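You operate a simulated robot arm through the tools that you are given. There is no shell and no other tool. Be economical: measure what you need, move in short steps, check, and stop when the job is done.

You run a simulated two-armed robot. Do the job below in one go: nothing can be reset, and whatever is moved stays where it is left.

Task
Bin the spotted orange, let the lane's orange roll forward and put it in the empty hollow.
Fine: the spotted one goes into the reject bin; shut the red flap; raise the green gate, then lower it again; other oranges stay put. Where these are worked on the way, their far stop is far enough and under half their travel is too little: red flap.

The check looks at the end state, three seconds after you hand in, the way a careful person would. Anything else that was tipped, shoved, dropped, spilled or broken makes it a failure.

Robot
Two 7-joint arms with two-finger parallel grippers on one trunk, on a base that drives. Base frame: it is fixed to the floor where the robot stands at the start and does not move with it; the origin is under the middle of the robot, x ahead of it, y to its left, z up. Readings come in cm, degrees, newtons and seconds.
The left shoulder is at the start at [5, 16.1, 109.8], the right one opposite. With the tool pointing down near the work surface each hand reaches from about 22 to 68 cm from the robot's upright axis, wherever it stands, measured 20 degrees to its own side. Places, roughly: front end of the wooden lane [30, 110, 110]; green gate [40, 110, 120]; inside of the reject bin [60, 10, 10]; orange [125, -50, 75]; red flap [50, 0, 60]. Payload 3.43 kg a hand.
Tool frame (each hand has its own): the origin (TCP) lies between the finger pads and is the grasp point; the fingertips stand 3 cm ahead of it; z points along the fingers, y is the line along which they close. The gripper opens to 9.4 cm. The fingers are 2.8 cm wide and 1 cm thick; the gripper's body (5 by 9.6 cm) begins 5.5 cm behind the TCP.
Orientation is that of the tool frame in the base frame, as a unit quaternion [x, y, z, w]. With the fingers straight down and closing along the base's y, the tool's x points along the base's -x, its y along +y and its z along -z.

Tools
- The arms move only by the tool arm_command. It takes "left_targets", "right_targets" or both (then of equal length, played together; a hand with none holds still); each is text: rows parted by semicolons, each of 6 numbers parted by spaces: the shift along the base's x, y, z in units of 500 mm (1.0 is 500 mm), then the turn, a rotation vector about the base's x, y, z in units of 45 degrees (1.0 is 45 degrees). In form: x y z rx ry rz; .... A call has 1 to 12 rows; each row is the pose to reach, as a shift and turn from the pose commanded when the call began. "left_gripper" and "right_gripper" are, for a hand that has rows, the opening, from 0 (shut) to 1 (fully open), set as the call begins (left out, the last holds). A call with a number of a shift or a turn outside -1 to 1 is refused whole. Each row takes 0.2 s and may step no farther than 5 cm and 8.6 degrees from the row before; otherwise, or with a gripper value out of range, the whole call is refused. A pose out of reach is approached as far as the arm can. The call stops where the force on the tool passes 70 N (or 10 N more than at its start, if that is more) or the arm is blocked; 0.2 s more then pass. Each finger travels about 4.5 cm/s and halts on what it meets, pressing with about 21 N; the grip force reading is that of the motor and also rises with nothing between the fingers. The clock runs only during rows and for 0.2 s after the last one: add rows that repeat a pose to give the fingers time. The reply holds the time, the measured pose of the TCP, the force on the tool along the base axes, the opening and the grip force, in the units named above and with some noise, with the torque about the TCP (base axes, N m) and any sound that the robot's microphone picked up.
- Cameras (640 x 400 px; columns grow to the right, rows downward): "scene" is now at [11.97, 2.13, 121.05]; the picture's right is [0.27, -0.96, 0.00], its down [-0.66, -0.19, -0.73] and it looks along [0.70, 0.20, -0.68] (base axes); focal length 245 px, centre (320, 200). "left" rides on the left gripper at [7.6, -1.4, -10.2] in its tool frame; the picture's right is [0.18, 0.98, 0.00], its down [-0.75, 0.14, -0.64] and it looks along [-0.63, 0.12, 0.77] (tool axes); focal length 243 px, centre (320, 200). "right" rides on the right gripper at [7.6, 1.4, -10.3] in its tool frame; the picture's right is [-0.18, 0.98, 0.00], its down [-0.75, -0.14, -0.64] and it looks along [-0.63, -0.12, 0.77] (tool axes); focal length 243 px, centre (320, 200). There is no depth. A picture from a camera that has moved, and an enlarged one, comes with that camera's place and axes in the base frame and with its lens.
- get_image(camera): a new picture of that camera. It takes no simulated time.
- slide_trunk(by): slides the trunk up (or, below 0, down) by that many cm; the arms and the scene camera ride with it, the base frame stays. It gives what a move gives, with no picture.
- drive_base(legs): drives the robot by 1 to 6 legs, each [ahead, left, turn to the left] in cm, cm and degrees, along the robot's own axes; the way and the turn of a leg run together, so that a leg with both is an arc; at most 150 cm and 180 degrees a leg. The arms and the cameras ride along, it lands a little off, and it stops where it bumps. It gives what a move gives.
- pan_tilt(pan, tilt): turns the head with the scene camera to pan (to the left, within 80 degrees either way) and tilt (down, from -29 to 69), counted from straight ahead of the robot. It gives what a move gives.
- zoom(camera, box): a new picture of the part [left, top, right, bottom] of that camera's present view, enlarged. It takes no simulated time.
- sign_off(): hands the job in; it is judged then, once.

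Work in short steps. Places have to be worked out from the pictures, the camera data and where the tool is seen: move nearer, look again, correct. Check each grasp and each placing, and mend what went wrong. You have 120 turns and 92 pictures in all, those below and enlarged ones among them. Open the grippers and draw the arms clear of the work before you hand the job in, unless the task says otherwise; then end with one line.

The tools are called by a JSON object that holds its "api" and its "payload". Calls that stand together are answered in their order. arm_command: Moves the arms, as the interface text tells. Its arguments: {"type":"object","properties":{"left_targets":{"type":"string"},"left_gripper":{"type":"number"},"right_targets":{"type":"string"},"right_gripper":{"type":"number"}},"required":[]} The other tools are called the same way: slide_trunk (by) slides the trunk up or down; drive_base (legs) drives the base; pan_tilt (pan, tilt) turns the head that bears the scene camera; get_image (camera) takes a picture; zoom (camera, box) takes an enlarged picture of a part of a camera's view; sign_off () hands the job in.

At the start:

```text
t: 0.0
left_ee_pos: [28.8, 29.1, 99.97]
left_tcp_rot: [0.001, 1.0, 0.0, 0.001]
left_contact_force: [-0.2, 1.3, -0.1]
left_torque: [-0.01, -0.04, 0.03]
left_gripper_width: 9.38
left_gripper_force: 0.0
right_ee_pos: [28.36, -0.8, 99.99]
right_tcp_rot: [0.001, 1.0, 0.0, 0.0]
right_contact_force: [0.7, 0.5, 0.6]
right_torque: [-0.05, -0.01, 0.01]
right_gripper_width: 9.39
right_gripper_force: 0.1
trunk travel left (down, up): [-12.5, 14.2]
robot x, y, heading: [0.07, -0.04, 0.0]
head pan, tilt: [15.9, 43.2]
```

scene: 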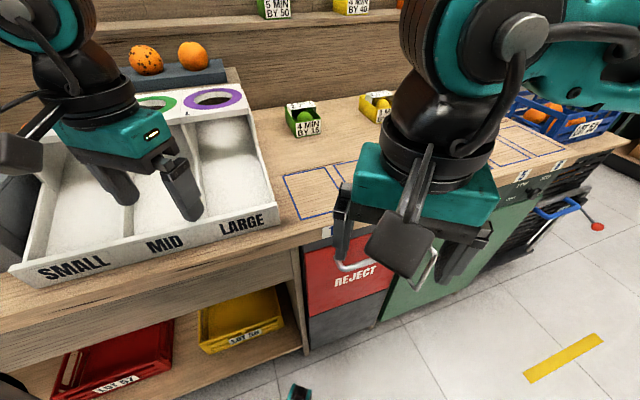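
right: 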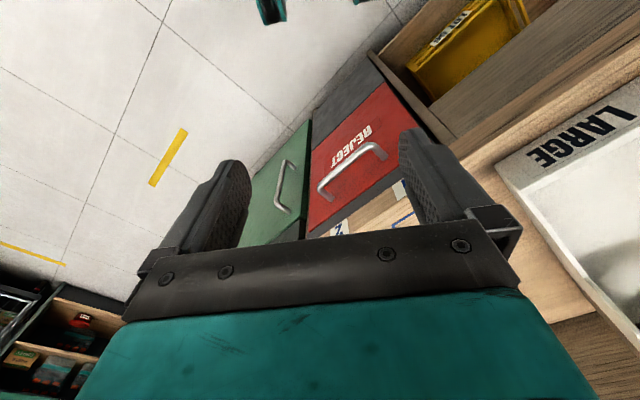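
left: 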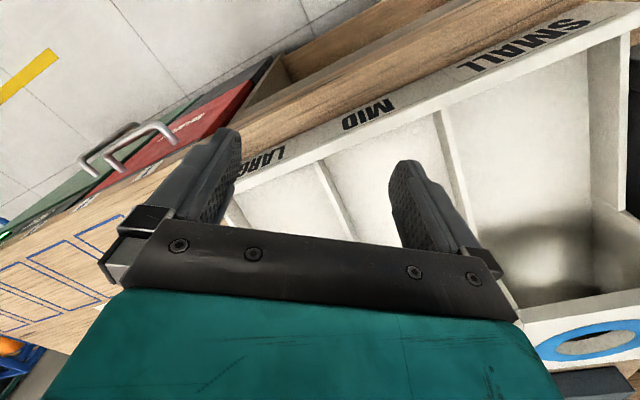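

The spotted orange shows at upper left on a dark tray; the lane is further left. I pan the head left to look there.

{"api": "pan_tilt", "payload": {"pan": 60, "tilt": 20}}

{"api": "get_image", "payload": {"camera": "scene"}}

```text
t: 1.1
left_ee_pos: [28.81, 29.12, 100.06]
left_tcp_rot: [0.0, 1.0, 0.001, 0.0]
left_contact_force: [-0.6, -0.5, 0.3]
left_torque: [-0.02, 0.0, 0.03]
left_gripper_width: 9.38
left_gripper_force: 0.1
right_ee_pos: [28.44, -0.96, 99.93]
right_tcp_rot: [0.0, 1.0, 0.0, 0.0]
right_contact_force: [0.8, 0.6, -0.3]
right_torque: [-0.01, 0.01, -0.02]
right_gripper_width: 9.4
right_gripper_force: 0.1
trunk travel left (down, up): [-12.5, 14.2]
robot x, y, heading: [-0.36, 0.08, -0.1]
head pan, tilt: [60.0, 20.0]
```

```text
88 pictures are left
camera scene: at [8.67, 7.93, 124.66], right [0.87, -0.5, 0.0], down [-0.17, -0.3, -0.94], along [0.47, 0.81, -0.34], focal length 245 px, centre (320, 200)
```

scene: 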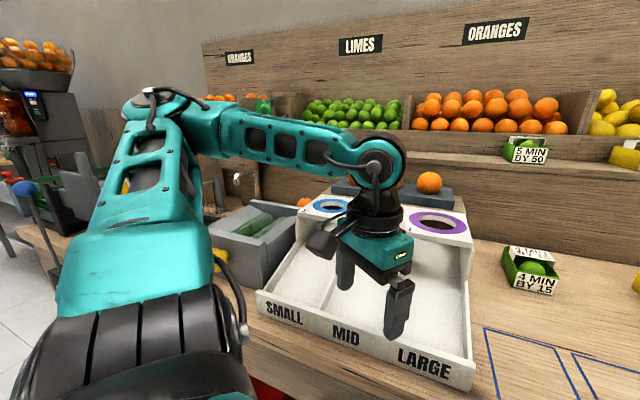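

Next I look further left for the lane, then right toward the crate.

{"api": "pan_tilt", "payload": {"pan": 80, "tilt": 10}}

{"api": "get_image", "payload": {"camera": "scene"}}

{"api": "pan_tilt", "payload": {"pan": -25, "tilt": 25}}

{"api": "get_image", "payload": {"camera": "scene"}}

```text
t: 1.9
left_ee_pos: [28.83, 29.15, 99.86]
left_tcp_rot: [0.0, 1.0, 0.0, 0.001]
left_contact_force: [-0.5, 1.1, -0.8]
left_torque: [0.02, 0.0, 0.02]
left_gripper_width: 9.39
left_gripper_force: 0.2
right_ee_pos: [28.33, -0.95, 100.01]
right_tcp_rot: [0.0, 1.0, 0.0, 0.001]
right_contact_force: [0.1, 0.6, 0.3]
right_torque: [0.01, 0.0, -0.01]
right_gripper_width: 9.4
right_gripper_force: 0.1
trunk travel left (down, up): [-12.5, 14.2]
robot x, y, heading: [0.16, -0.02, -0.2]
head pan, tilt: [80.0, 10.0]
```

```text
87 pictures are left
camera scene: at [5.63, 9.03, 126.29], right [0.98, -0.17, 0.0], down [-0.03, -0.17, -0.98], along [0.17, 0.97, -0.17], focal length 245 px, centre (320, 200)
```

scene: 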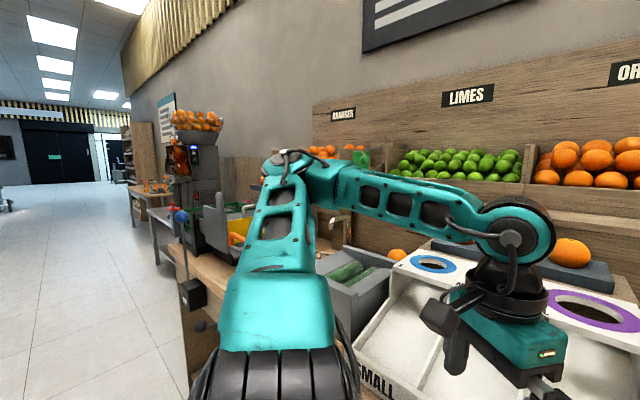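

```text
t: 3.8
left_ee_pos: [28.82, 29.15, 99.89]
left_tcp_rot: [0.0, 1.0, -0.001, 0.0]
left_contact_force: [0.8, -0.2, -0.5]
left_torque: [-0.03, 0.0, -0.03]
left_gripper_width: 9.4
left_gripper_force: 0.0
right_ee_pos: [28.39, -0.98, 99.97]
right_tcp_rot: [0.001, 1.0, 0.0, 0.0]
right_contact_force: [-1.2, -0.5, 0.3]
right_torque: [-0.01, 0.02, -0.02]
right_gripper_width: 9.42
right_gripper_force: 0.1
trunk travel left (down, up): [-12.5, 14.2]
robot x, y, heading: [0.06, 0.01, 0.0]
head pan, tilt: [-25.0, 25.0]
```

```text
86 pictures are left
camera scene: at [12.36, -4.02, 123.85], right [-0.42, -0.91, 0.0], down [-0.38, 0.18, -0.91], along [0.82, -0.38, -0.42], focal length 245 px, centre (320, 200)
```

scene: 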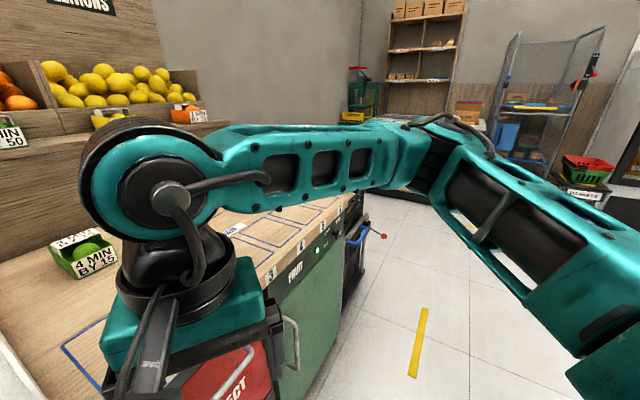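

The counter runs diagonally relative to me. I'll look at the crate and the tray by zooming with the head at a good angle.

{"api": "pan_tilt", "payload": {"pan": 0, "tilt": 25}}

{"api": "get_image", "payload": {"camera": "scene"}}

```text
t: 4.7
left_ee_pos: [28.74, 29.17, 100.01]
left_tcp_rot: [0.0, 1.0, 0.001, 0.0]
left_contact_force: [0.8, 0.5, 0.4]
left_torque: [0.01, 0.01, 0.03]
left_gripper_width: 9.39
left_gripper_force: 0.0
right_ee_pos: [28.31, -1.0, 100.05]
right_tcp_rot: [0.0, 1.0, 0.0, 0.0]
right_contact_force: [-0.1, -0.3, 0.2]
right_torque: [0.01, -0.01, 0.0]
right_gripper_width: 9.39
right_gripper_force: 0.0
trunk travel left (down, up): [-12.5, 14.2]
robot x, y, heading: [0.08, -0.13, -0.1]
head pan, tilt: [0.0, 25.0]
```

```text
85 pictures are left
camera scene: at [13.22, -0.14, 123.85], right [0.0, -1.0, 0.0], down [-0.42, 0.0, -0.91], along [0.91, 0.0, -0.42], focal length 245 px, centre (320, 200)
```

scene: 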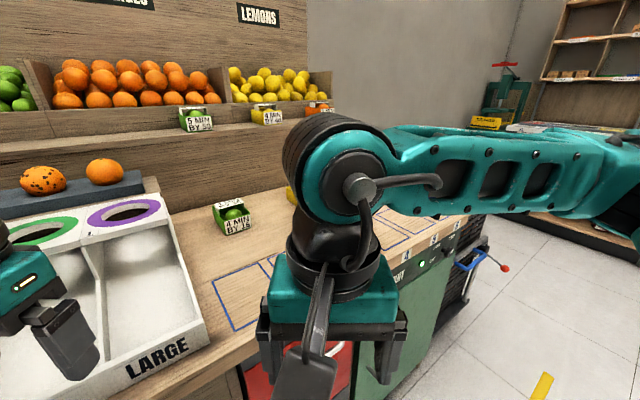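

A spotted orange sits on a riser at far left, but the hinted one at [125,-50,75] would be in the blue crate. I turn to face the counter (about 38° left) and look again.

{"api": "drive_base", "payload": {"legs": [[-8, 0, 0], [0, 0, 38], [0, -60, 0]]}}

{"api": "pan_tilt", "payload": {"pan": -35, "tilt": 35}}

{"api": "get_image", "payload": {"camera": "scene"}}

```text
t: 12.8
left_ee_pos: [33.35, -6.04, 99.96]
left_tcp_rot: [-0.329, 0.944, -0.001, 0.001]
left_contact_force: [-0.4, 0.5, -0.4]
left_torque: [-0.01, 0.0, -0.03]
left_gripper_width: 9.42
left_gripper_force: 0.1
right_ee_pos: [51.87, -29.84, 100.05]
right_tcp_rot: [-0.328, 0.945, 0.0, 0.0]
right_contact_force: [0.7, -0.8, -0.2]
right_torque: [0.0, -0.01, 0.01]
right_gripper_width: 9.41
right_gripper_force: 0.1
trunk travel left (down, up): [-12.5, 14.2]
robot x, y, heading: [28.94, -46.63, 38.6]
head pan, tilt: [0.0, 25.0]
```

```text
t: 13.8
left_ee_pos: [33.38, -6.01, 100.05]
left_tcp_rot: [-0.33, 0.944, -0.001, 0.0]
left_contact_force: [-0.2, 0.7, 0.1]
left_torque: [0.02, -0.03, 0.03]
left_gripper_width: 9.39
left_gripper_force: 0.0
right_ee_pos: [51.83, -29.8, 99.99]
right_tcp_rot: [-0.33, 0.944, 0.0, 0.0]
right_contact_force: [0.3, -0.2, 0.2]
right_torque: [0.01, 0.01, -0.04]
right_gripper_width: 9.39
right_gripper_force: 0.1
trunk travel left (down, up): [-12.5, 14.2]
robot x, y, heading: [28.87, -46.42, 38.4]
head pan, tilt: [-35.0, 35.0]
```

```text
84 pictures are left
camera scene: at [40.97, -43.83, 122.28], right [0.06, -1.0, 0.0], down [-0.57, -0.04, -0.82], along [0.82, 0.05, -0.57], focal length 245 px, centre (320, 200)
```

scene: 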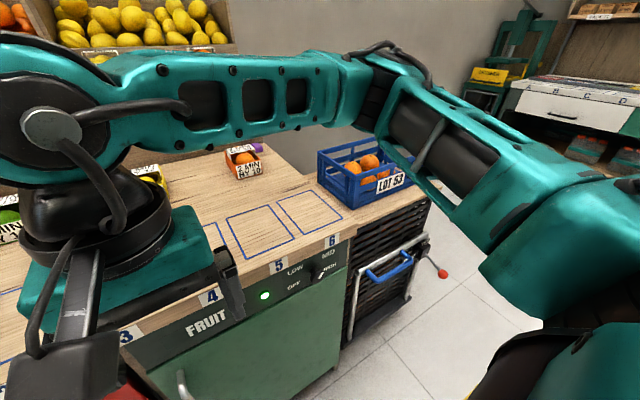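

{"api": "zoom", "payload": {"camera": "scene", "box": [290, 120, 430, 220]}}

```text
4.00 times, centred on (360, 170) of scene
camera zoom: at [40.97, -43.83, 122.28], right [0.06, -1.0, 0.0], down [-0.57, -0.04, -0.82], along [0.82, 0.05, -0.57], focal length 982 px, centre (160, 320)
```

zoom: 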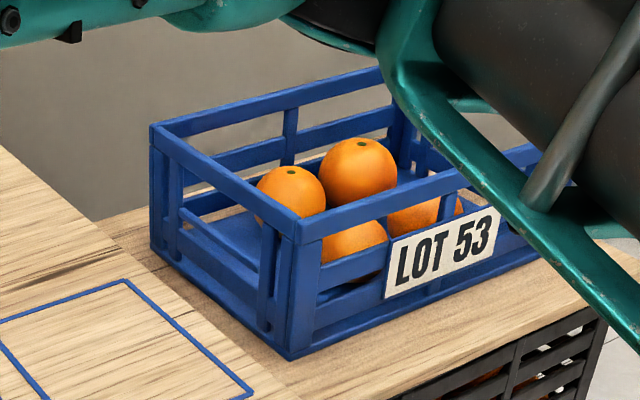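

Crate is around [130,-54]; a lever juts out in front of it. I step 30 cm further right to look into it.

{"api": "drive_base", "payload": {"legs": [[0, -32, 0]]}}

{"api": "pan_tilt", "payload": {"pan": -10, "tilt": 40}}

{"api": "get_image", "payload": {"camera": "scene"}}

{"api": "get_image", "payload": {"camera": "right"}}

```text
t: 17.2
left_ee_pos: [52.98, -30.74, 99.88]
left_tcp_rot: [-0.331, 0.944, 0.0, 0.0]
left_contact_force: [0.2, -0.7, -0.1]
left_torque: [0.0, 0.01, -0.01]
left_gripper_width: 9.41
left_gripper_force: 0.0
right_ee_pos: [71.57, -54.7, 100.05]
right_tcp_rot: [-0.33, 0.944, 0.0, 0.0]
right_contact_force: [0.3, -0.3, 0.1]
right_torque: [0.0, -0.02, 0.0]
right_gripper_width: 9.4
right_gripper_force: 0.0
trunk travel left (down, up): [-12.5, 14.2]
robot x, y, heading: [48.68, -71.34, 38.6]
head pan, tilt: [-35.0, 35.0]
```

```text
t: 18.1
left_ee_pos: [52.99, -30.72, 100.07]
left_tcp_rot: [-0.33, 0.944, 0.0, 0.001]
left_contact_force: [0.5, 0.5, -0.2]
left_torque: [-0.02, 0.01, 0.01]
left_gripper_width: 9.43
left_gripper_force: 0.0
right_ee_pos: [71.48, -54.58, 100.1]
right_tcp_rot: [-0.33, 0.944, -0.001, 0.0]
right_contact_force: [0.0, -1.5, -0.2]
right_torque: [0.03, 0.01, 0.01]
right_gripper_width: 9.4
right_gripper_force: 0.2
trunk travel left (down, up): [-12.5, 14.2]
robot x, y, heading: [48.66, -71.25, 38.7]
head pan, tilt: [-10.0, 40.0]
```

```text
82 pictures are left
camera scene: at [59.36, -65.06, 121.52], right [0.48, -0.88, 0.0], down [-0.56, -0.31, -0.77], along [0.67, 0.37, -0.64], focal length 245 px, centre (320, 200)
```

scene: 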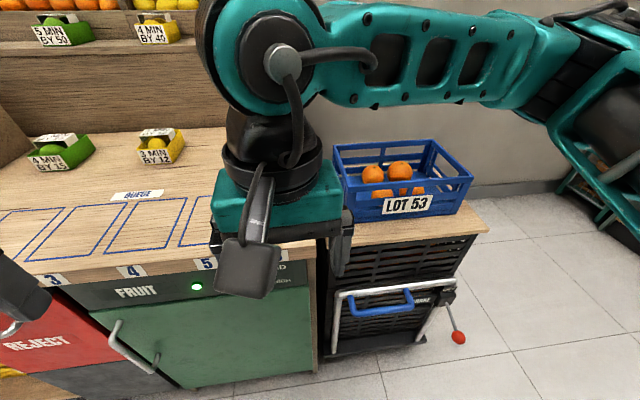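

```text
81 pictures are left
camera right: at [64.62, -58.16, 110.14], right [-0.47, 0.88, 0.0], down [0.68, 0.36, 0.64], along [0.57, 0.3, -0.77], focal length 243 px, centre (320, 200)
```

right: 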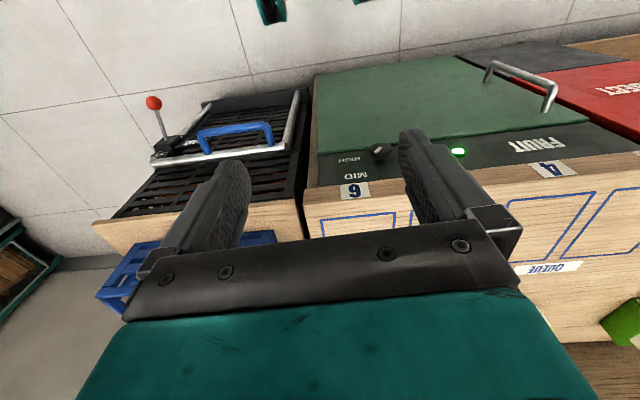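

The crate sits on a wheeled black cart. I zoom to see the oranges.

{"api": "zoom", "payload": {"camera": "scene", "box": [325, 130, 485, 230]}}

```text
4.00 times, centred on (405, 180) of scene
camera zoom: at [59.36, -65.06, 121.52], right [0.48, -0.88, 0.0], down [-0.56, -0.31, -0.77], along [0.67, 0.37, -0.64], focal length 982 px, centre (-20, 280)
```

zoom: 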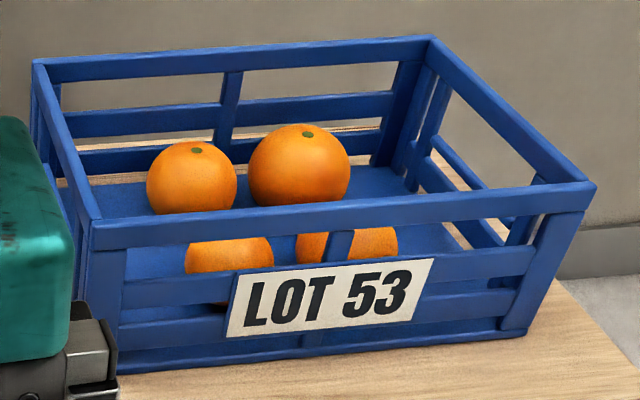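

No spots seen in the crate, but the two front oranges are half hidden. I raise the trunk for a steeper look.

{"api": "slide_trunk", "payload": {"by": 14}}

{"api": "drive_base", "payload": {"legs": [[0, -20, 0]]}}

{"api": "zoom", "payload": {"camera": "scene", "box": [240, 120, 480, 270]}}

```text
t: 19.8
left_ee_pos: [52.82, -30.64, 114.07]
left_tcp_rot: [-0.331, 0.944, 0.0, 0.0]
left_contact_force: [-1.3, 0.2, -1.0]
left_torque: [0.02, -0.01, 0.0]
left_gripper_width: 9.4
left_gripper_force: 0.2
right_ee_pos: [71.46, -54.54, 114.0]
right_tcp_rot: [-0.329, 0.944, 0.0, 0.0]
right_contact_force: [0.1, -0.5, -0.3]
right_torque: [0.01, -0.02, -0.03]
right_gripper_width: 9.42
right_gripper_force: 0.0
trunk travel left (down, up): [-26.5, 0.2]
robot x, y, heading: [48.45, -71.41, 38.7]
head pan, tilt: [-10.0, 40.0]
```

```text
t: 22.1
left_ee_pos: [65.38, -46.32, 114.04]
left_tcp_rot: [-0.33, 0.944, 0.0, 0.0]
left_contact_force: [0.0, -0.5, -0.1]
left_torque: [-0.01, -0.03, -0.02]
left_gripper_width: 9.41
left_gripper_force: 0.0
right_ee_pos: [84.03, -70.17, 114.0]
right_tcp_rot: [-0.33, 0.944, -0.001, 0.001]
right_contact_force: [-0.2, -0.2, 0.1]
right_torque: [0.03, -0.04, -0.01]
right_gripper_width: 9.39
right_gripper_force: 0.1
trunk travel left (down, up): [-26.5, 0.2]
robot x, y, heading: [61.47, -87.0, 38.4]
head pan, tilt: [-10.0, 40.0]
```

```text
2.67 times, centred on (360, 195) of scene
camera zoom: at [71.84, -80.69, 135.52], right [0.48, -0.88, 0.0], down [-0.56, -0.31, -0.77], along [0.67, 0.37, -0.64], focal length 654 px, centre (213, 213)
```

zoom: 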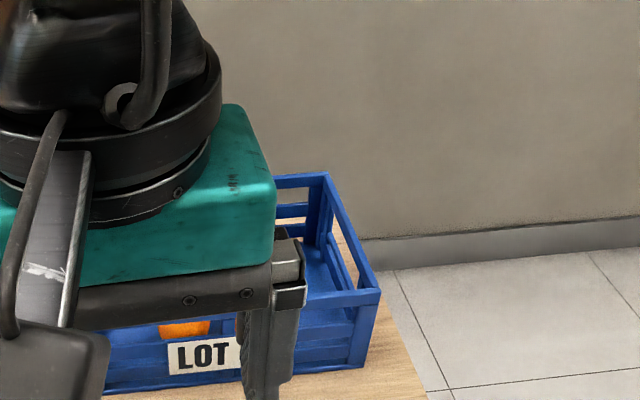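

The right arm blocks the view; I turn the base a bit to the right so the crate lies between the arms.

{"api": "drive_base", "payload": {"legs": [[0, 0, -24]]}}

{"api": "pan_tilt", "payload": {"pan": 15, "tilt": 45}}

{"api": "get_image", "payload": {"camera": "scene"}}

```text
t: 23.8
left_ee_pos: [81.7, -51.64, 113.96]
left_tcp_rot: [-0.127, 0.992, 0.0, 0.0]
left_contact_force: [0.4, 0.2, -0.2]
left_torque: [-0.01, -0.02, 0.01]
left_gripper_width: 9.43
left_gripper_force: 0.1
right_ee_pos: [88.97, -81.0, 113.99]
right_tcp_rot: [-0.126, 0.992, 0.0, 0.0]
right_contact_force: [0.9, -0.7, 0.0]
right_torque: [-0.01, 0.03, -0.02]
right_gripper_width: 9.4
right_gripper_force: 0.1
trunk travel left (down, up): [-26.5, 0.2]
robot x, y, heading: [60.93, -87.53, 14.8]
head pan, tilt: [-10.0, 40.0]
```

```text
t: 24.7
left_ee_pos: [81.62, -51.6, 114.02]
left_tcp_rot: [-0.127, 0.992, 0.0, 0.0]
left_contact_force: [0.0, 0.4, -0.1]
left_torque: [-0.02, -0.02, -0.02]
left_gripper_width: 9.4
left_gripper_force: 0.0
right_ee_pos: [88.88, -80.86, 113.93]
right_tcp_rot: [-0.127, 0.992, 0.0, 0.0]
right_contact_force: [0.1, 0.6, 0.5]
right_torque: [0.01, 0.01, -0.01]
right_gripper_width: 9.4
right_gripper_force: 0.0
trunk travel left (down, up): [-26.5, 0.2]
robot x, y, heading: [61.15, -87.4, 14.7]
head pan, tilt: [15.0, 45.0]
```

```text
78 pictures are left
camera scene: at [72.18, -82.23, 134.8], right [0.49, -0.87, 0.0], down [-0.62, -0.35, -0.71], along [0.62, 0.35, -0.71], focal length 245 px, centre (320, 200)
```

scene: 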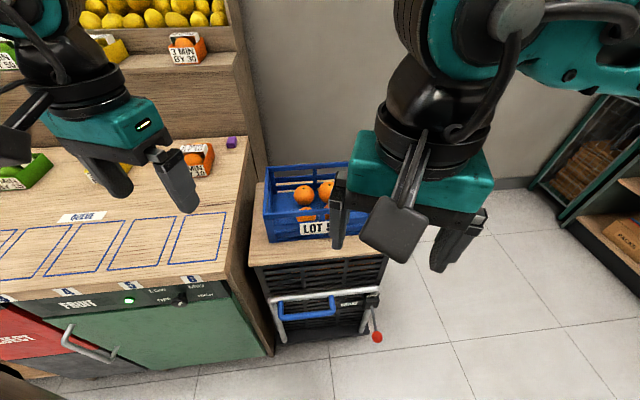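

{"api": "zoom", "payload": {"camera": "scene", "box": [260, 160, 350, 245]}}

```text
4.71 times, centred on (305, 202) of scene
camera zoom: at [72.18, -82.23, 134.8], right [0.49, -0.87, 0.0], down [-0.62, -0.35, -0.71], along [0.62, 0.35, -0.71], focal length 1155 px, centre (391, 188)
```

zoom: 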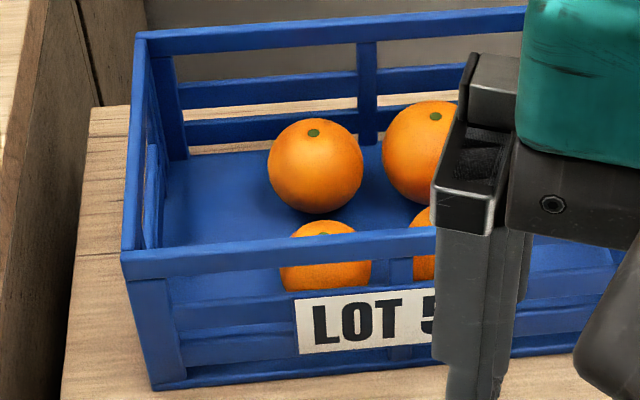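

The crate oranges are all plain, so they stay. I return to face the sorting tray with the riser and look there.

{"api": "drive_base", "payload": {"legs": [[0, 0, 23.8], [0, 105, 0]]}}

{"api": "pan_tilt", "payload": {"pan": 5, "tilt": 40}}

{"api": "get_image", "payload": {"camera": "scene"}}

```text
t: 35.4
left_ee_pos: [0.03, 35.48, 114.04]
left_tcp_rot: [-0.333, 0.943, 0.0, -0.001]
left_contact_force: [0.6, -0.2, -0.4]
left_torque: [0.01, -0.03, 0.0]
left_gripper_width: 9.38
left_gripper_force: 0.1
right_ee_pos: [18.58, 11.51, 114.04]
right_tcp_rot: [-0.333, 0.943, 0.0, 0.001]
right_contact_force: [0.4, 0.3, 0.6]
right_torque: [-0.02, -0.01, 0.01]
right_gripper_width: 9.39
right_gripper_force: 0.1
trunk travel left (down, up): [-26.5, 0.2]
robot x, y, heading: [-4.2, -5.69, 39.1]
head pan, tilt: [15.0, 45.0]
```

```text
t: 36.1
left_ee_pos: [0.07, 35.28, 113.98]
left_tcp_rot: [-0.333, 0.943, 0.0, 0.0]
left_contact_force: [-0.7, -0.7, 0.0]
left_torque: [0.01, 0.0, -0.01]
left_gripper_width: 9.42
left_gripper_force: 0.0
right_ee_pos: [18.76, 11.58, 114.11]
right_tcp_rot: [-0.333, 0.943, 0.0, 0.0]
right_contact_force: [0.0, -0.7, 0.4]
right_torque: [0.04, 0.02, 0.0]
right_gripper_width: 9.39
right_gripper_force: 0.0
trunk travel left (down, up): [-26.5, 0.2]
robot x, y, heading: [-4.07, -5.3, 38.8]
head pan, tilt: [5.0, 40.0]
```

```text
76 pictures are left
camera scene: at [5.26, 2.84, 135.52], right [0.69, -0.72, 0.0], down [-0.46, -0.45, -0.77], along [0.55, 0.53, -0.64], focal length 245 px, centre (320, 200)
```

scene: 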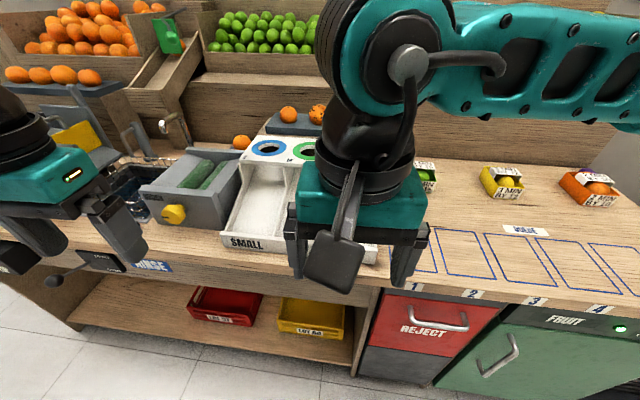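

I now see the wooden lane with the green gate at left and another row of oranges. I move left 40 cm and look.

{"api": "drive_base", "payload": {"legs": [[0, 40, 0]]}}

{"api": "pan_tilt", "payload": {"pan": 8, "tilt": 25}}

{"api": "get_image", "payload": {"camera": "scene"}}

```text
t: 40.1
left_ee_pos: [-25.26, 66.58, 114.01]
left_tcp_rot: [-0.334, 0.943, 0.0, 0.0]
left_contact_force: [-0.3, 0.1, 0.4]
left_torque: [0.03, 0.0, 0.03]
left_gripper_width: 9.4
left_gripper_force: 0.0
right_ee_pos: [-6.5, 42.78, 113.95]
right_tcp_rot: [-0.334, 0.943, 0.001, 0.0]
right_contact_force: [0.0, 0.0, -0.3]
right_torque: [0.0, -0.01, -0.01]
right_gripper_width: 9.41
right_gripper_force: 0.0
trunk travel left (down, up): [-26.5, 0.2]
robot x, y, heading: [-28.89, 25.53, 38.9]
head pan, tilt: [5.0, 40.0]
```

```text
t: 40.9
left_ee_pos: [-25.29, 66.52, 114.11]
left_tcp_rot: [-0.334, 0.943, 0.0, 0.001]
left_contact_force: [1.4, 0.6, 0.2]
left_torque: [-0.01, 0.02, -0.01]
left_gripper_width: 9.4
left_gripper_force: 0.1
right_ee_pos: [-6.48, 42.77, 113.98]
right_tcp_rot: [-0.334, 0.943, 0.0, 0.0]
right_contact_force: [0.1, 0.2, 0.1]
right_torque: [-0.02, 0.0, -0.02]
right_gripper_width: 9.39
right_gripper_force: 0.0
trunk travel left (down, up): [-26.5, 0.2]
robot x, y, heading: [-29.34, 25.81, 39.0]
head pan, tilt: [8.0, 25.0]
```

```text
75 pictures are left
camera scene: at [-19.79, 34.87, 137.85], right [0.73, -0.68, 0.0], down [-0.29, -0.31, -0.91], along [0.62, 0.66, -0.42], focal length 245 px, centre (320, 200)
```

scene: 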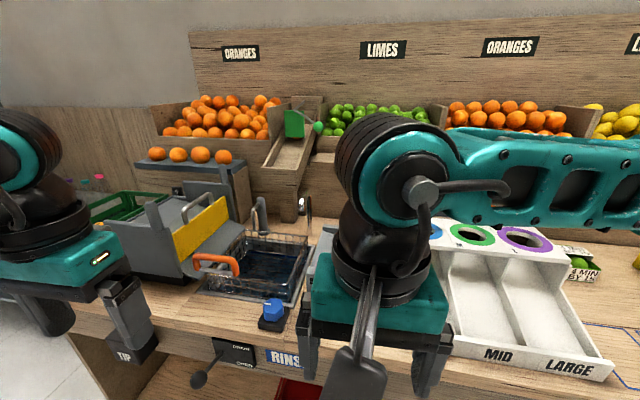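

{"api": "zoom", "payload": {"camera": "scene", "box": [130, 80, 340, 220]}}

{"api": "drive_base", "payload": {"legs": [[0, -15, 0]]}}

{"api": "pan_tilt", "payload": {"pan": 0, "tilt": 35}}

{"api": "get_image", "payload": {"camera": "scene"}}

```text
2.86 times, centred on (235, 150) of scene
camera zoom: at [-19.79, 34.87, 137.85], right [0.73, -0.68, 0.0], down [-0.29, -0.31, -0.91], along [0.62, 0.66, -0.42], focal length 701 px, centre (563, 343)
```

zoom: 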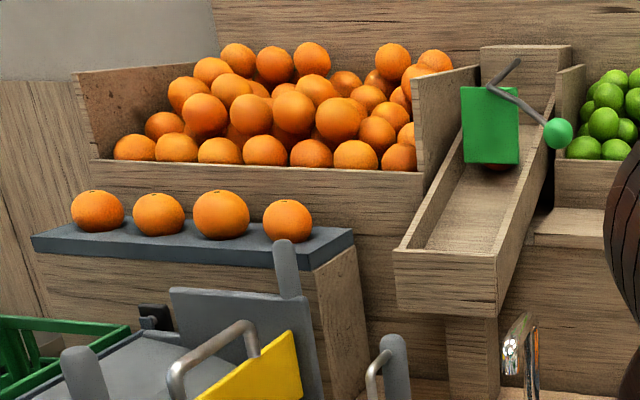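

```text
t: 42.9
left_ee_pos: [-15.74, 54.97, 114.0]
left_tcp_rot: [-0.334, 0.943, 0.0, 0.0]
left_contact_force: [0.7, 0.3, 0.6]
left_torque: [0.0, -0.01, -0.02]
left_gripper_width: 9.4
left_gripper_force: 0.0
right_ee_pos: [2.85, 31.2, 114.08]
right_tcp_rot: [-0.333, 0.943, 0.0, 0.0]
right_contact_force: [0.4, -0.1, -0.3]
right_torque: [0.0, 0.02, -0.01]
right_gripper_width: 9.41
right_gripper_force: 0.0
trunk travel left (down, up): [-26.5, 0.2]
robot x, y, heading: [-20.03, 14.45, 38.6]
head pan, tilt: [8.0, 25.0]
```

```text
t: 43.6
left_ee_pos: [-15.89, 54.96, 114.1]
left_tcp_rot: [-0.332, 0.943, 0.0, 0.0]
left_contact_force: [-0.6, -0.1, -0.9]
left_torque: [0.01, -0.01, 0.01]
left_gripper_width: 9.39
left_gripper_force: 0.0
right_ee_pos: [2.91, 31.29, 114.08]
right_tcp_rot: [-0.333, 0.943, 0.0, 0.0]
right_contact_force: [0.0, -0.7, 0.2]
right_torque: [0.01, 0.01, -0.03]
right_gripper_width: 9.4
right_gripper_force: 0.0
trunk travel left (down, up): [-26.5, 0.2]
robot x, y, heading: [-19.79, 14.33, 38.7]
head pan, tilt: [0.0, 35.0]
```

```text
73 pictures are left
camera scene: at [-9.89, 22.09, 136.28], right [0.63, -0.78, 0.0], down [-0.45, -0.36, -0.82], along [0.64, 0.51, -0.57], focal length 245 px, centre (320, 200)
```

scene: 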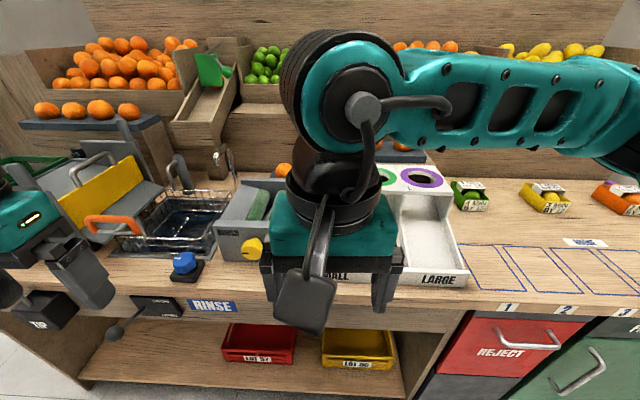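

The right arm hides the riser. I swing the right hand 25 cm to the robot's right and look again.

{"api": "arm_command", "payload": {"right_targets": "0.06 -0.076 0 0 0 0; 0.12 -0.152 0 0 0 0; 0.18 -0.228 0 0 0 0; 0.24 -0.304 0 0 0 0; 0.3 -0.38 0 0 0 0"}}

{"api": "pan_tilt", "payload": {"pan": -5, "tilt": 35}}

{"api": "get_image", "payload": {"camera": "scene"}}

```text
t: 44.8
left_ee_pos: [-15.8, 54.91, 114.08]
left_tcp_rot: [-0.333, 0.943, 0.001, -0.001]
left_contact_force: [-0.2, -0.7, 0.6]
left_torque: [0.0, -0.02, 0.03]
left_gripper_width: 9.38
left_gripper_force: 0.1
right_ee_pos: [17.82, 12.08, 114.31]
right_tcp_rot: [-0.333, 0.943, 0.0, 0.0]
right_contact_force: [-0.1, -0.1, 0.8]
right_torque: [0.0, -0.01, -0.01]
right_gripper_width: 9.37
right_gripper_force: 0.0
trunk travel left (down, up): [-26.5, 0.2]
robot x, y, heading: [-19.9, 14.05, 39.0]
head pan, tilt: [0.0, 35.0]
```

```text
t: 45.5
left_ee_pos: [-15.76, 54.95, 113.95]
left_tcp_rot: [-0.333, 0.943, -0.001, 0.001]
left_contact_force: [-0.4, -0.3, 0.0]
left_torque: [0.0, 0.0, -0.01]
left_gripper_width: 9.39
left_gripper_force: 0.1
right_ee_pos: [17.91, 12.29, 114.32]
right_tcp_rot: [-0.332, 0.943, 0.0, 0.0]
right_contact_force: [0.8, -0.5, 0.2]
right_torque: [0.02, 0.01, 0.0]
right_gripper_width: 9.41
right_gripper_force: 0.0
trunk travel left (down, up): [-26.5, 0.2]
robot x, y, heading: [-19.81, 14.14, 38.9]
head pan, tilt: [-5.0, 35.0]
```

```text
72 pictures are left
camera scene: at [-9.43, 21.47, 136.28], right [0.56, -0.83, 0.0], down [-0.48, -0.32, -0.82], along [0.68, 0.46, -0.57], focal length 245 px, centre (320, 200)
```

scene: 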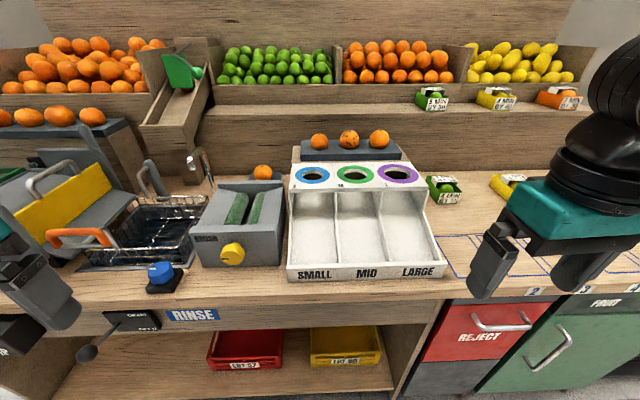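

Clear view now. I zoom on the riser above the rings.

{"api": "zoom", "payload": {"camera": "scene", "box": [240, 110, 460, 220]}}

{"api": "zoom", "payload": {"camera": "scene", "box": [0, 30, 220, 170]}}

```text
2.91 times, centred on (350, 165) of scene
camera zoom: at [-9.43, 21.47, 136.28], right [0.56, -0.83, 0.0], down [-0.48, -0.32, -0.82], along [0.68, 0.46, -0.57], focal length 714 px, centre (233, 302)
```

zoom: 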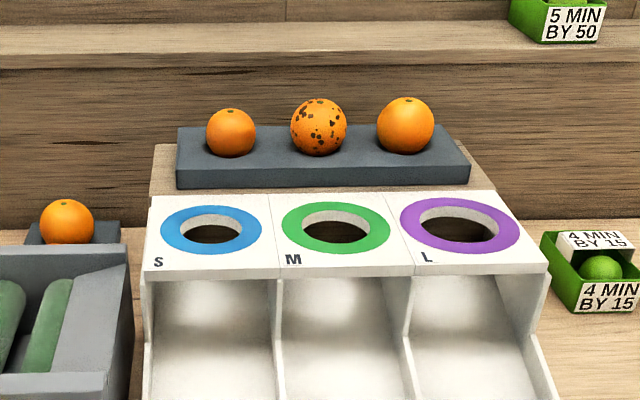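

```text
2.86 times, centred on (110, 100) of scene
camera zoom: at [-9.43, 21.47, 136.28], right [0.56, -0.83, 0.0], down [-0.48, -0.32, -0.82], along [0.68, 0.46, -0.57], focal length 701 px, centre (920, 486)
```

zoom: 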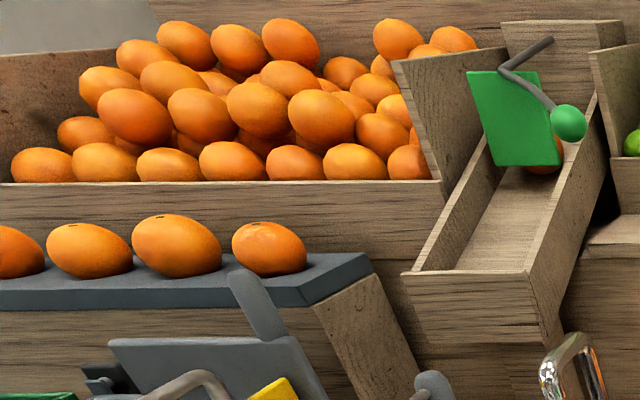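

Spotted orange triangulates to about (61,57,106), on the middle of the riser; counter edge is ~44 cm ahead of me at z≈88. First the flap: I drive right 30 cm, lower the trunk and look at it.

{"api": "drive_base", "payload": {"legs": [[0, -34, 0]]}}

{"api": "slide_trunk", "payload": {"by": -14}}

{"api": "pan_tilt", "payload": {"pan": -18, "tilt": 60}}

{"api": "get_image", "payload": {"camera": "scene"}}

{"api": "get_image", "payload": {"camera": "right"}}

```text
t: 49.0
left_ee_pos: [5.65, 28.2, 113.99]
left_tcp_rot: [-0.333, 0.943, 0.001, 0.0]
left_contact_force: [-0.4, 0.4, -0.6]
left_torque: [0.05, 0.03, 0.0]
left_gripper_width: 9.41
left_gripper_force: 0.2
right_ee_pos: [39.46, -14.46, 114.24]
right_tcp_rot: [-0.333, 0.943, 0.0, 0.0]
right_contact_force: [-0.2, -0.2, 0.2]
right_torque: [0.02, 0.01, 0.01]
right_gripper_width: 9.39
right_gripper_force: 0.1
trunk travel left (down, up): [-26.5, 0.2]
robot x, y, heading: [1.42, -12.48, 39.1]
head pan, tilt: [-5.0, 35.0]
```

```text
t: 50.7
left_ee_pos: [5.65, 28.24, 99.99]
left_tcp_rot: [-0.334, 0.943, 0.0, 0.001]
left_contact_force: [0.1, 0.3, -0.2]
left_torque: [-0.02, 0.04, 0.01]
left_gripper_width: 9.4
left_gripper_force: 0.1
right_ee_pos: [39.28, -14.47, 100.25]
right_tcp_rot: [-0.333, 0.943, 0.001, 0.001]
right_contact_force: [-0.8, -0.6, -0.3]
right_torque: [0.0, 0.01, -0.01]
right_gripper_width: 9.41
right_gripper_force: 0.0
trunk travel left (down, up): [-12.5, 14.2]
robot x, y, heading: [1.67, -12.67, 39.0]
head pan, tilt: [-5.0, 35.0]
```

```text
t: 51.6
left_ee_pos: [5.78, 28.39, 100.01]
left_tcp_rot: [-0.335, 0.942, 0.0, -0.001]
left_contact_force: [0.5, -1.1, 0.5]
left_torque: [-0.03, -0.03, -0.01]
left_gripper_width: 9.42
left_gripper_force: 0.1
right_ee_pos: [39.37, -14.41, 100.39]
right_tcp_rot: [-0.333, 0.943, -0.001, 0.0]
right_contact_force: [0.5, -0.1, -0.5]
right_torque: [0.02, -0.01, 0.0]
right_gripper_width: 9.39
right_gripper_force: 0.1
trunk travel left (down, up): [-12.5, 14.2]
robot x, y, heading: [1.89, -12.65, 38.9]
head pan, tilt: [-18.0, 60.0]
```

```text
69 pictures are left
camera scene: at [11.01, -7.73, 118.85], right [0.36, -0.93, 0.0], down [-0.81, -0.31, -0.5], along [0.47, 0.18, -0.87], focal length 245 px, centre (320, 200)
```

scene: 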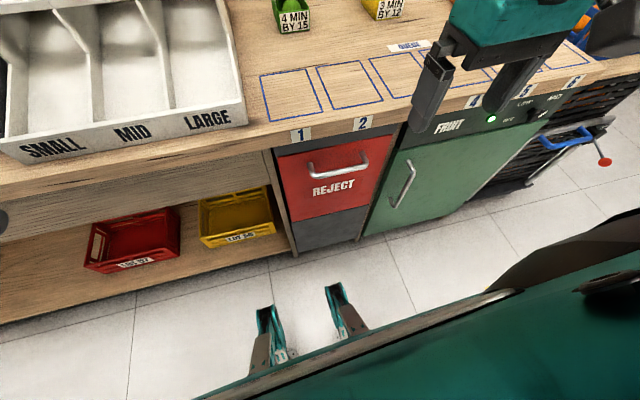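

```text
68 pictures are left
camera right: at [32.49, -18.04, 110.4], right [-0.47, 0.88, 0.0], down [0.68, 0.36, 0.64], along [0.56, 0.3, -0.77], focal length 243 px, centre (320, 200)
```

right: 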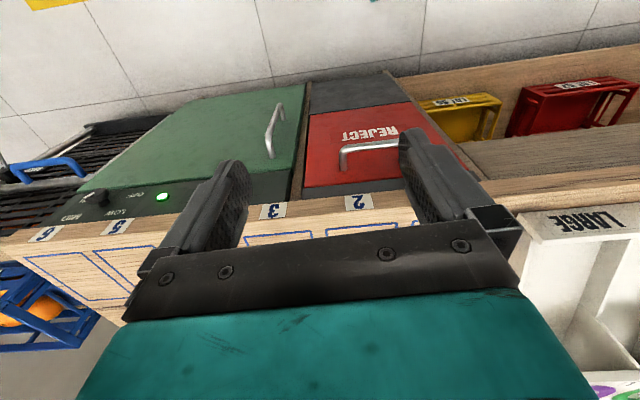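

The handle bar triangulates to about (48,1.5,68), ~14 cm wide, 45 cm ahead of me. I rotate the right hand so the fingers point forward and close vertically, in steps, staying in front of the counter.

{"api": "arm_command", "payload": {"right_targets": "0.001 0.03 -0.03 0.153 -0.016 -0.109; 0.002 0.06 -0.06 0.306 -0.032 -0.218; 0.003 0.09 -0.09 0.459 -0.048 -0.327; 0.004 0.12 -0.12 0.612 -0.064 -0.436; 0.005 0.15 -0.15 0.765 -0.08 -0.545; 0.005 0.184 -0.2 0.918 -0.096 -0.654", "right_gripper": 0.5}}

```text
t: 53.0
left_ee_pos: [5.64, 28.42, 100.01]
left_tcp_rot: [-0.333, 0.943, 0.0, 0.0]
left_contact_force: [-0.5, -0.1, -0.1]
left_torque: [-0.01, -0.02, 0.0]
left_gripper_width: 9.41
left_gripper_force: 0.0
right_ee_pos: [42.19, -3.57, 89.36]
right_tcp_rot: [-0.066, 0.934, 0.317, 0.15]
right_contact_force: [0.4, -0.3, 0.0]
right_torque: [-0.01, 0.01, 0.0]
right_gripper_width: 4.71
right_gripper_force: 0.0
right hand out of reach, approached as far as the arm can: row 3, 4, 5, 6
trunk travel left (down, up): [-12.5, 14.2]
robot x, y, heading: [1.63, -12.22, 38.8]
head pan, tilt: [-18.0, 60.0]
```

That wrist direction hits limits. I undo it and try the opposite roll (camera to the right side).

{"api": "arm_command", "payload": {"right_targets": "-0.001 -0.03 0.03 -0.153 0.016 0.109; -0.002 -0.06 0.06 -0.306 0.032 0.218; -0.003 -0.09 0.09 -0.459 0.048 0.327; -0.004 -0.12 0.12 -0.612 0.064 0.436; -0.005 -0.15 0.15 -0.765 0.08 0.545; -0.005 -0.184 0.2 -0.918 0.096 0.654"}}

```text
t: 54.4
left_ee_pos: [5.6, 28.28, 100.0]
left_tcp_rot: [-0.334, 0.943, 0.0, 0.0]
left_contact_force: [-0.6, -0.2, 0.5]
left_torque: [0.0, 0.0, 0.0]
left_gripper_width: 9.39
left_gripper_force: 0.0
right_ee_pos: [41.9, -12.91, 99.49]
right_tcp_rot: [-0.334, 0.943, 0.0, -0.001]
right_contact_force: [-0.1, 0.3, 0.0]
right_torque: [0.02, -0.04, 0.0]
right_gripper_width: 4.73
right_gripper_force: 0.0
trunk travel left (down, up): [-12.5, 14.2]
robot x, y, heading: [1.83, -12.57, 38.9]
head pan, tilt: [-18.0, 60.0]
```

{"api": "arm_command", "payload": {"right_targets": "-0.01 0.012 -0.02 -0.016 -0.153 0.109; -0.02 0.025 -0.04 -0.032 -0.306 0.218; -0.03 0.037 -0.06 -0.048 -0.459 0.327; -0.04 0.05 -0.08 -0.064 -0.612 0.436; -0.05 0.062 -0.1 -0.08 -0.765 0.545; -0.06 0.075 -0.12 -0.096 -0.918 0.654"}}

```text
t: 55.8
left_ee_pos: [5.73, 28.38, 100.0]
left_tcp_rot: [-0.334, 0.943, 0.0, 0.0]
left_contact_force: [-0.8, 0.8, -0.9]
left_torque: [-0.02, 0.0, 0.0]
left_gripper_width: 9.4
left_gripper_force: 0.1
right_ee_pos: [40.72, -4.37, 93.11]
right_tcp_rot: [-0.536, 0.768, -0.151, 0.317]
right_contact_force: [-0.2, 0.0, 0.4]
right_torque: [0.02, 0.01, -0.01]
right_gripper_width: 4.67
right_gripper_force: 0.0
right hand out of reach, approached as far as the arm can: row 3, 4, 5, 6
trunk travel left (down, up): [-12.5, 14.2]
robot x, y, heading: [1.51, -12.42, 38.9]
head pan, tilt: [-18.0, 60.0]
```

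Both fail probably because the wrist is too close to the body. I back the base off 20 cm, which leaves room for the hand to point forward.

{"api": "drive_base", "payload": {"legs": [[-20, 0, 0]]}}

{"api": "arm_command", "payload": {"right_targets": "0.06 0.05 0 0 0 0; 0.12 0.1 0 0 0 0; 0.18 0.15 0 0 0 0; 0.2 0.16 0 -0.01 -0.1 0.07; 0.2 0.16 -0.02 -0.02 -0.2 0.14; 0.2 0.16 -0.04 -0.03 -0.3 0.21"}}

```text
t: 57.4
left_ee_pos: [-9.68, 15.92, 100.12]
left_tcp_rot: [-0.335, 0.942, 0.0, 0.0]
left_contact_force: [0.8, 0.0, -0.3]
left_torque: [0.02, -0.02, -0.02]
left_gripper_width: 9.4
left_gripper_force: 0.1
right_ee_pos: [25.59, -16.66, 93.1]
right_tcp_rot: [-0.536, 0.768, -0.15, 0.317]
right_contact_force: [0.0, -0.6, -1.3]
right_torque: [0.01, 0.04, -0.01]
right_gripper_width: 4.7
right_gripper_force: 0.1
trunk travel left (down, up): [-12.5, 14.2]
robot x, y, heading: [-13.4, -24.68, 39.1]
head pan, tilt: [-18.0, 60.0]
```

```text
t: 58.8
left_ee_pos: [-9.74, 15.93, 100.04]
left_tcp_rot: [-0.335, 0.942, 0.0, 0.0]
left_contact_force: [0.2, -0.2, 0.2]
left_torque: [0.01, 0.03, 0.0]
left_gripper_width: 9.41
left_gripper_force: 0.1
right_ee_pos: [35.74, -8.7, 91.13]
right_tcp_rot: [-0.58, 0.677, -0.194, 0.41]
right_contact_force: [0.2, -0.1, 0.0]
right_torque: [0.0, 0.01, 0.01]
right_gripper_width: 4.7
right_gripper_force: 0.1
trunk travel left (down, up): [-12.5, 14.2]
robot x, y, heading: [-13.44, -25.28, 39.2]
head pan, tilt: [-18.0, 60.0]
```

Working now. I finish the rotation (about 52° left) while lowering to z≈80.

{"api": "arm_command", "payload": {"right_targets": "0 0 -0.03 -0.0142 -0.1354 0.0962; 0 0 -0.06 -0.0284 -0.2708 0.1924; 0 0 -0.09 -0.0426 -0.4062 0.2886; 0 0 -0.12 -0.0568 -0.5416 0.3848; 0 0 -0.15 -0.071 -0.677 0.481; 0 0 -0.18 -0.0852 -0.8124 0.5772; 0 0 -0.2 -0.099 -0.948 0.673"}}

{"api": "pan_tilt", "payload": {"pan": -18, "tilt": 48}}

{"api": "get_image", "payload": {"camera": "scene"}}

{"api": "get_image", "payload": {"camera": "right"}}

```text
t: 60.4
left_ee_pos: [-9.73, 15.93, 100.16]
left_tcp_rot: [-0.334, 0.942, -0.001, 0.0]
left_contact_force: [0.1, -0.1, 0.2]
left_torque: [0.03, 0.03, 0.0]
left_gripper_width: 9.41
left_gripper_force: 0.1
right_ee_pos: [25.56, 0.43, 89.7]
right_tcp_rot: [0.64, -0.319, 0.312, -0.626]
right_contact_force: [0.7, 0.5, 0.2]
right_torque: [0.01, 0.04, -0.03]
right_gripper_width: 4.69
right_gripper_force: 0.0
right hand out of reach, approached as far as the arm can: row 4, 5, 6, 7
trunk travel left (down, up): [-12.5, 14.2]
robot x, y, heading: [-13.41, -24.88, 39.3]
head pan, tilt: [-18.0, 60.0]
```

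```text
t: 61.1
left_ee_pos: [-9.7, 15.96, 99.96]
left_tcp_rot: [-0.335, 0.942, 0.0, -0.001]
left_contact_force: [-0.8, 0.5, -0.6]
left_torque: [-0.02, -0.01, -0.02]
left_gripper_width: 9.37
left_gripper_force: 0.1
right_ee_pos: [25.66, 0.52, 89.67]
right_tcp_rot: [0.64, -0.319, 0.311, -0.626]
right_contact_force: [-0.5, 0.1, -1.1]
right_torque: [0.01, -0.02, 0.02]
right_gripper_width: 4.67
right_gripper_force: 0.0
trunk travel left (down, up): [-12.5, 14.2]
robot x, y, heading: [-13.76, -24.98, 39.0]
head pan, tilt: [-18.0, 48.0]
```

```text
67 pictures are left
camera scene: at [-3.12, -19.64, 120.37], right [0.36, -0.93, 0.0], down [-0.69, -0.27, -0.67], along [0.62, 0.24, -0.74], focal length 245 px, centre (320, 200)
```

scene: 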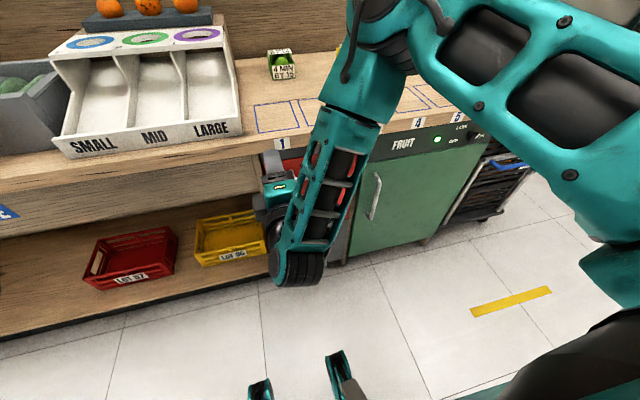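

```text
66 pictures are left
camera right: at [21.98, -11.71, 88.32], right [-0.13, 0.14, -0.98], down [-0.96, 0.22, 0.16], along [0.23, 0.97, 0.1], focal length 243 px, centre (320, 200)
```

right: 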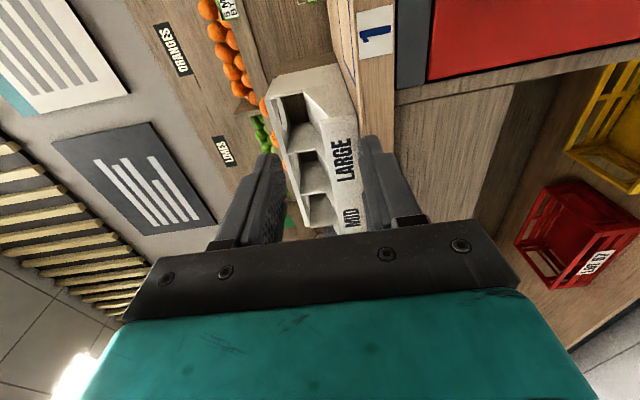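

Orientation is now as wanted (fingers forward), only the position drifted left. I translate right and down toward the handle height, keeping clear of the counter.

{"api": "arm_command", "payload": {"right_targets": "0.06 -0.04 -0.06 0 0 0; 0.12 -0.08 -0.12 0 0 0; 0.18 -0.12 -0.18 0 0 0; 0.23 -0.156 -0.24 0 0 0; 0.23 -0.156 -0.3 0 0 0; 0.23 -0.156 -0.36 0 0 0; 0.23 -0.156 -0.42 0 0 0"}}

{"api": "get_image", "payload": {"camera": "right"}}

```text
t: 62.7
left_ee_pos: [-9.79, 16.0, 99.94]
left_tcp_rot: [-0.335, 0.942, 0.001, 0.001]
left_contact_force: [0.3, 0.0, -0.6]
left_torque: [-0.01, -0.02, 0.01]
left_gripper_width: 9.41
left_gripper_force: 0.0
right_ee_pos: [23.73, 1.34, 88.9]
right_tcp_rot: [0.638, -0.308, 0.304, -0.637]
right_contact_force: [0.4, -0.2, 0.4]
right_torque: [-0.01, -0.03, 0.02]
right_gripper_width: 4.69
right_gripper_force: 0.1
right hand out of reach, approached as far as the arm can: row 1, 2, 3, 4, 5, 6, 7
trunk travel left (down, up): [-12.5, 14.2]
robot x, y, heading: [-13.81, -25.23, 39.2]
head pan, tilt: [-18.0, 48.0]
```

```text
65 pictures are left
camera right: at [20.53, -10.94, 87.41], right [-0.12, 0.14, -0.98], down [-0.97, 0.19, 0.14], along [0.2, 0.97, 0.12], focal length 243 px, centre (320, 200)
```

right: 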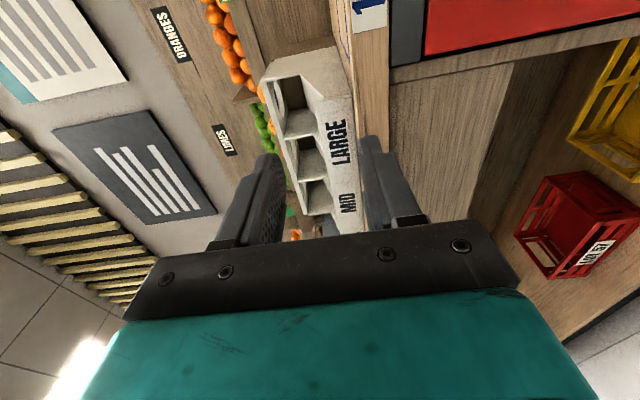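

The arm is stuck at a wrist limit. I pitch the fingers 45° down about the robot's left axis while shifting right/forward, an easier wrist pose that still grips the bar from above-front.

{"api": "arm_command", "payload": {"right_targets": "0.02 -0.025 0 -0.105 0.13 0; 0.04 -0.05 0 -0.21 0.26 0; 0.06 -0.075 0 -0.315 0.39 0; 0.09 -0.11 0 -0.42 0.52 0; 0.12 -0.14 0 -0.525 0.65 0; 0.16 -0.17 0 -0.629 0.777 0; 0.2 -0.2 0 -0.629 0.777 0; 0.23 -0.2 0 -0.629 0.777 0; 0.26 -0.2 0 -0.629 0.777 0"}}

```text
t: 64.7
left_ee_pos: [-9.65, 15.92, 100.0]
left_tcp_rot: [-0.335, 0.942, 0.0, 0.0]
left_contact_force: [-0.7, 0.2, 0.5]
left_torque: [-0.02, -0.02, 0.0]
left_gripper_width: 9.43
left_gripper_force: 0.0
right_ee_pos: [36.47, -8.05, 89.06]
right_tcp_rot: [0.834, -0.398, 0.165, -0.345]
right_contact_force: [-0.1, 0.4, -0.6]
right_torque: [0.05, 0.02, 0.01]
right_gripper_width: 4.69
right_gripper_force: 0.0
trunk travel left (down, up): [-12.5, 14.2]
robot x, y, heading: [-13.75, -25.06, 39.3]
head pan, tilt: [-18.0, 48.0]
```

Orientation reached with no limit. Now I lower to z≈74 in front of the handle, and check with the cameras.

{"api": "arm_command", "payload": {"right_targets": "0 0 -0.08 0 0 0; 0 0 -0.16 0 0 0; 0 0 -0.24 0 0 0; 0 0 -0.3 0 0 0"}}

{"api": "get_image", "payload": {"camera": "right"}}

{"api": "get_image", "payload": {"camera": "scene"}}

```text
t: 65.7
left_ee_pos: [-9.74, 15.85, 100.04]
left_tcp_rot: [-0.335, 0.942, 0.0, 0.0]
left_contact_force: [-0.8, -0.6, 0.1]
left_torque: [0.0, -0.05, -0.01]
left_gripper_width: 9.42
left_gripper_force: 0.1
right_ee_pos: [36.6, -7.84, 76.02]
right_tcp_rot: [0.833, -0.398, 0.166, -0.346]
right_contact_force: [0.5, 0.3, -0.9]
right_torque: [-0.02, 0.01, 0.02]
right_gripper_width: 4.68
right_gripper_force: 0.0
right hand out of reach, approached as far as the arm can: row 4
trunk travel left (down, up): [-12.5, 14.2]
robot x, y, heading: [-13.4, -24.95, 39.0]
head pan, tilt: [-18.0, 48.0]
```

```text
64 pictures are left
camera right: at [34.92, -19.04, 82.08], right [-0.66, -0.29, -0.7], down [-0.75, 0.36, 0.55], along [0.09, 0.88, -0.46], focal length 243 px, centre (320, 200)
```

right: 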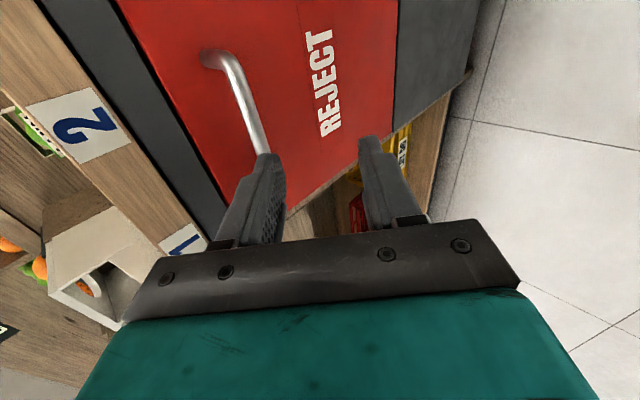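

```text
63 pictures are left
camera scene: at [-3.14, -19.63, 120.38], right [0.36, -0.93, 0.0], down [-0.69, -0.27, -0.67], along [0.62, 0.24, -0.74], focal length 245 px, centre (320, 200)
```

scene: 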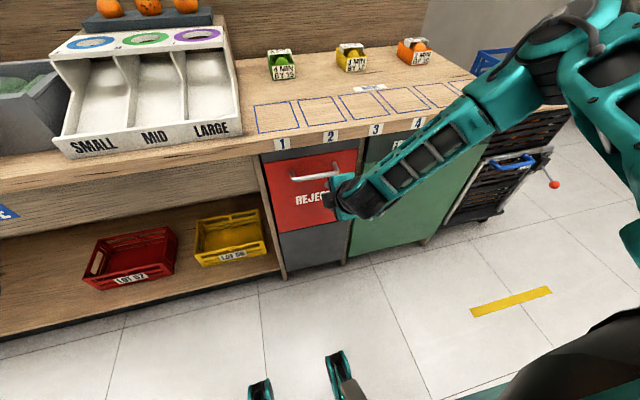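

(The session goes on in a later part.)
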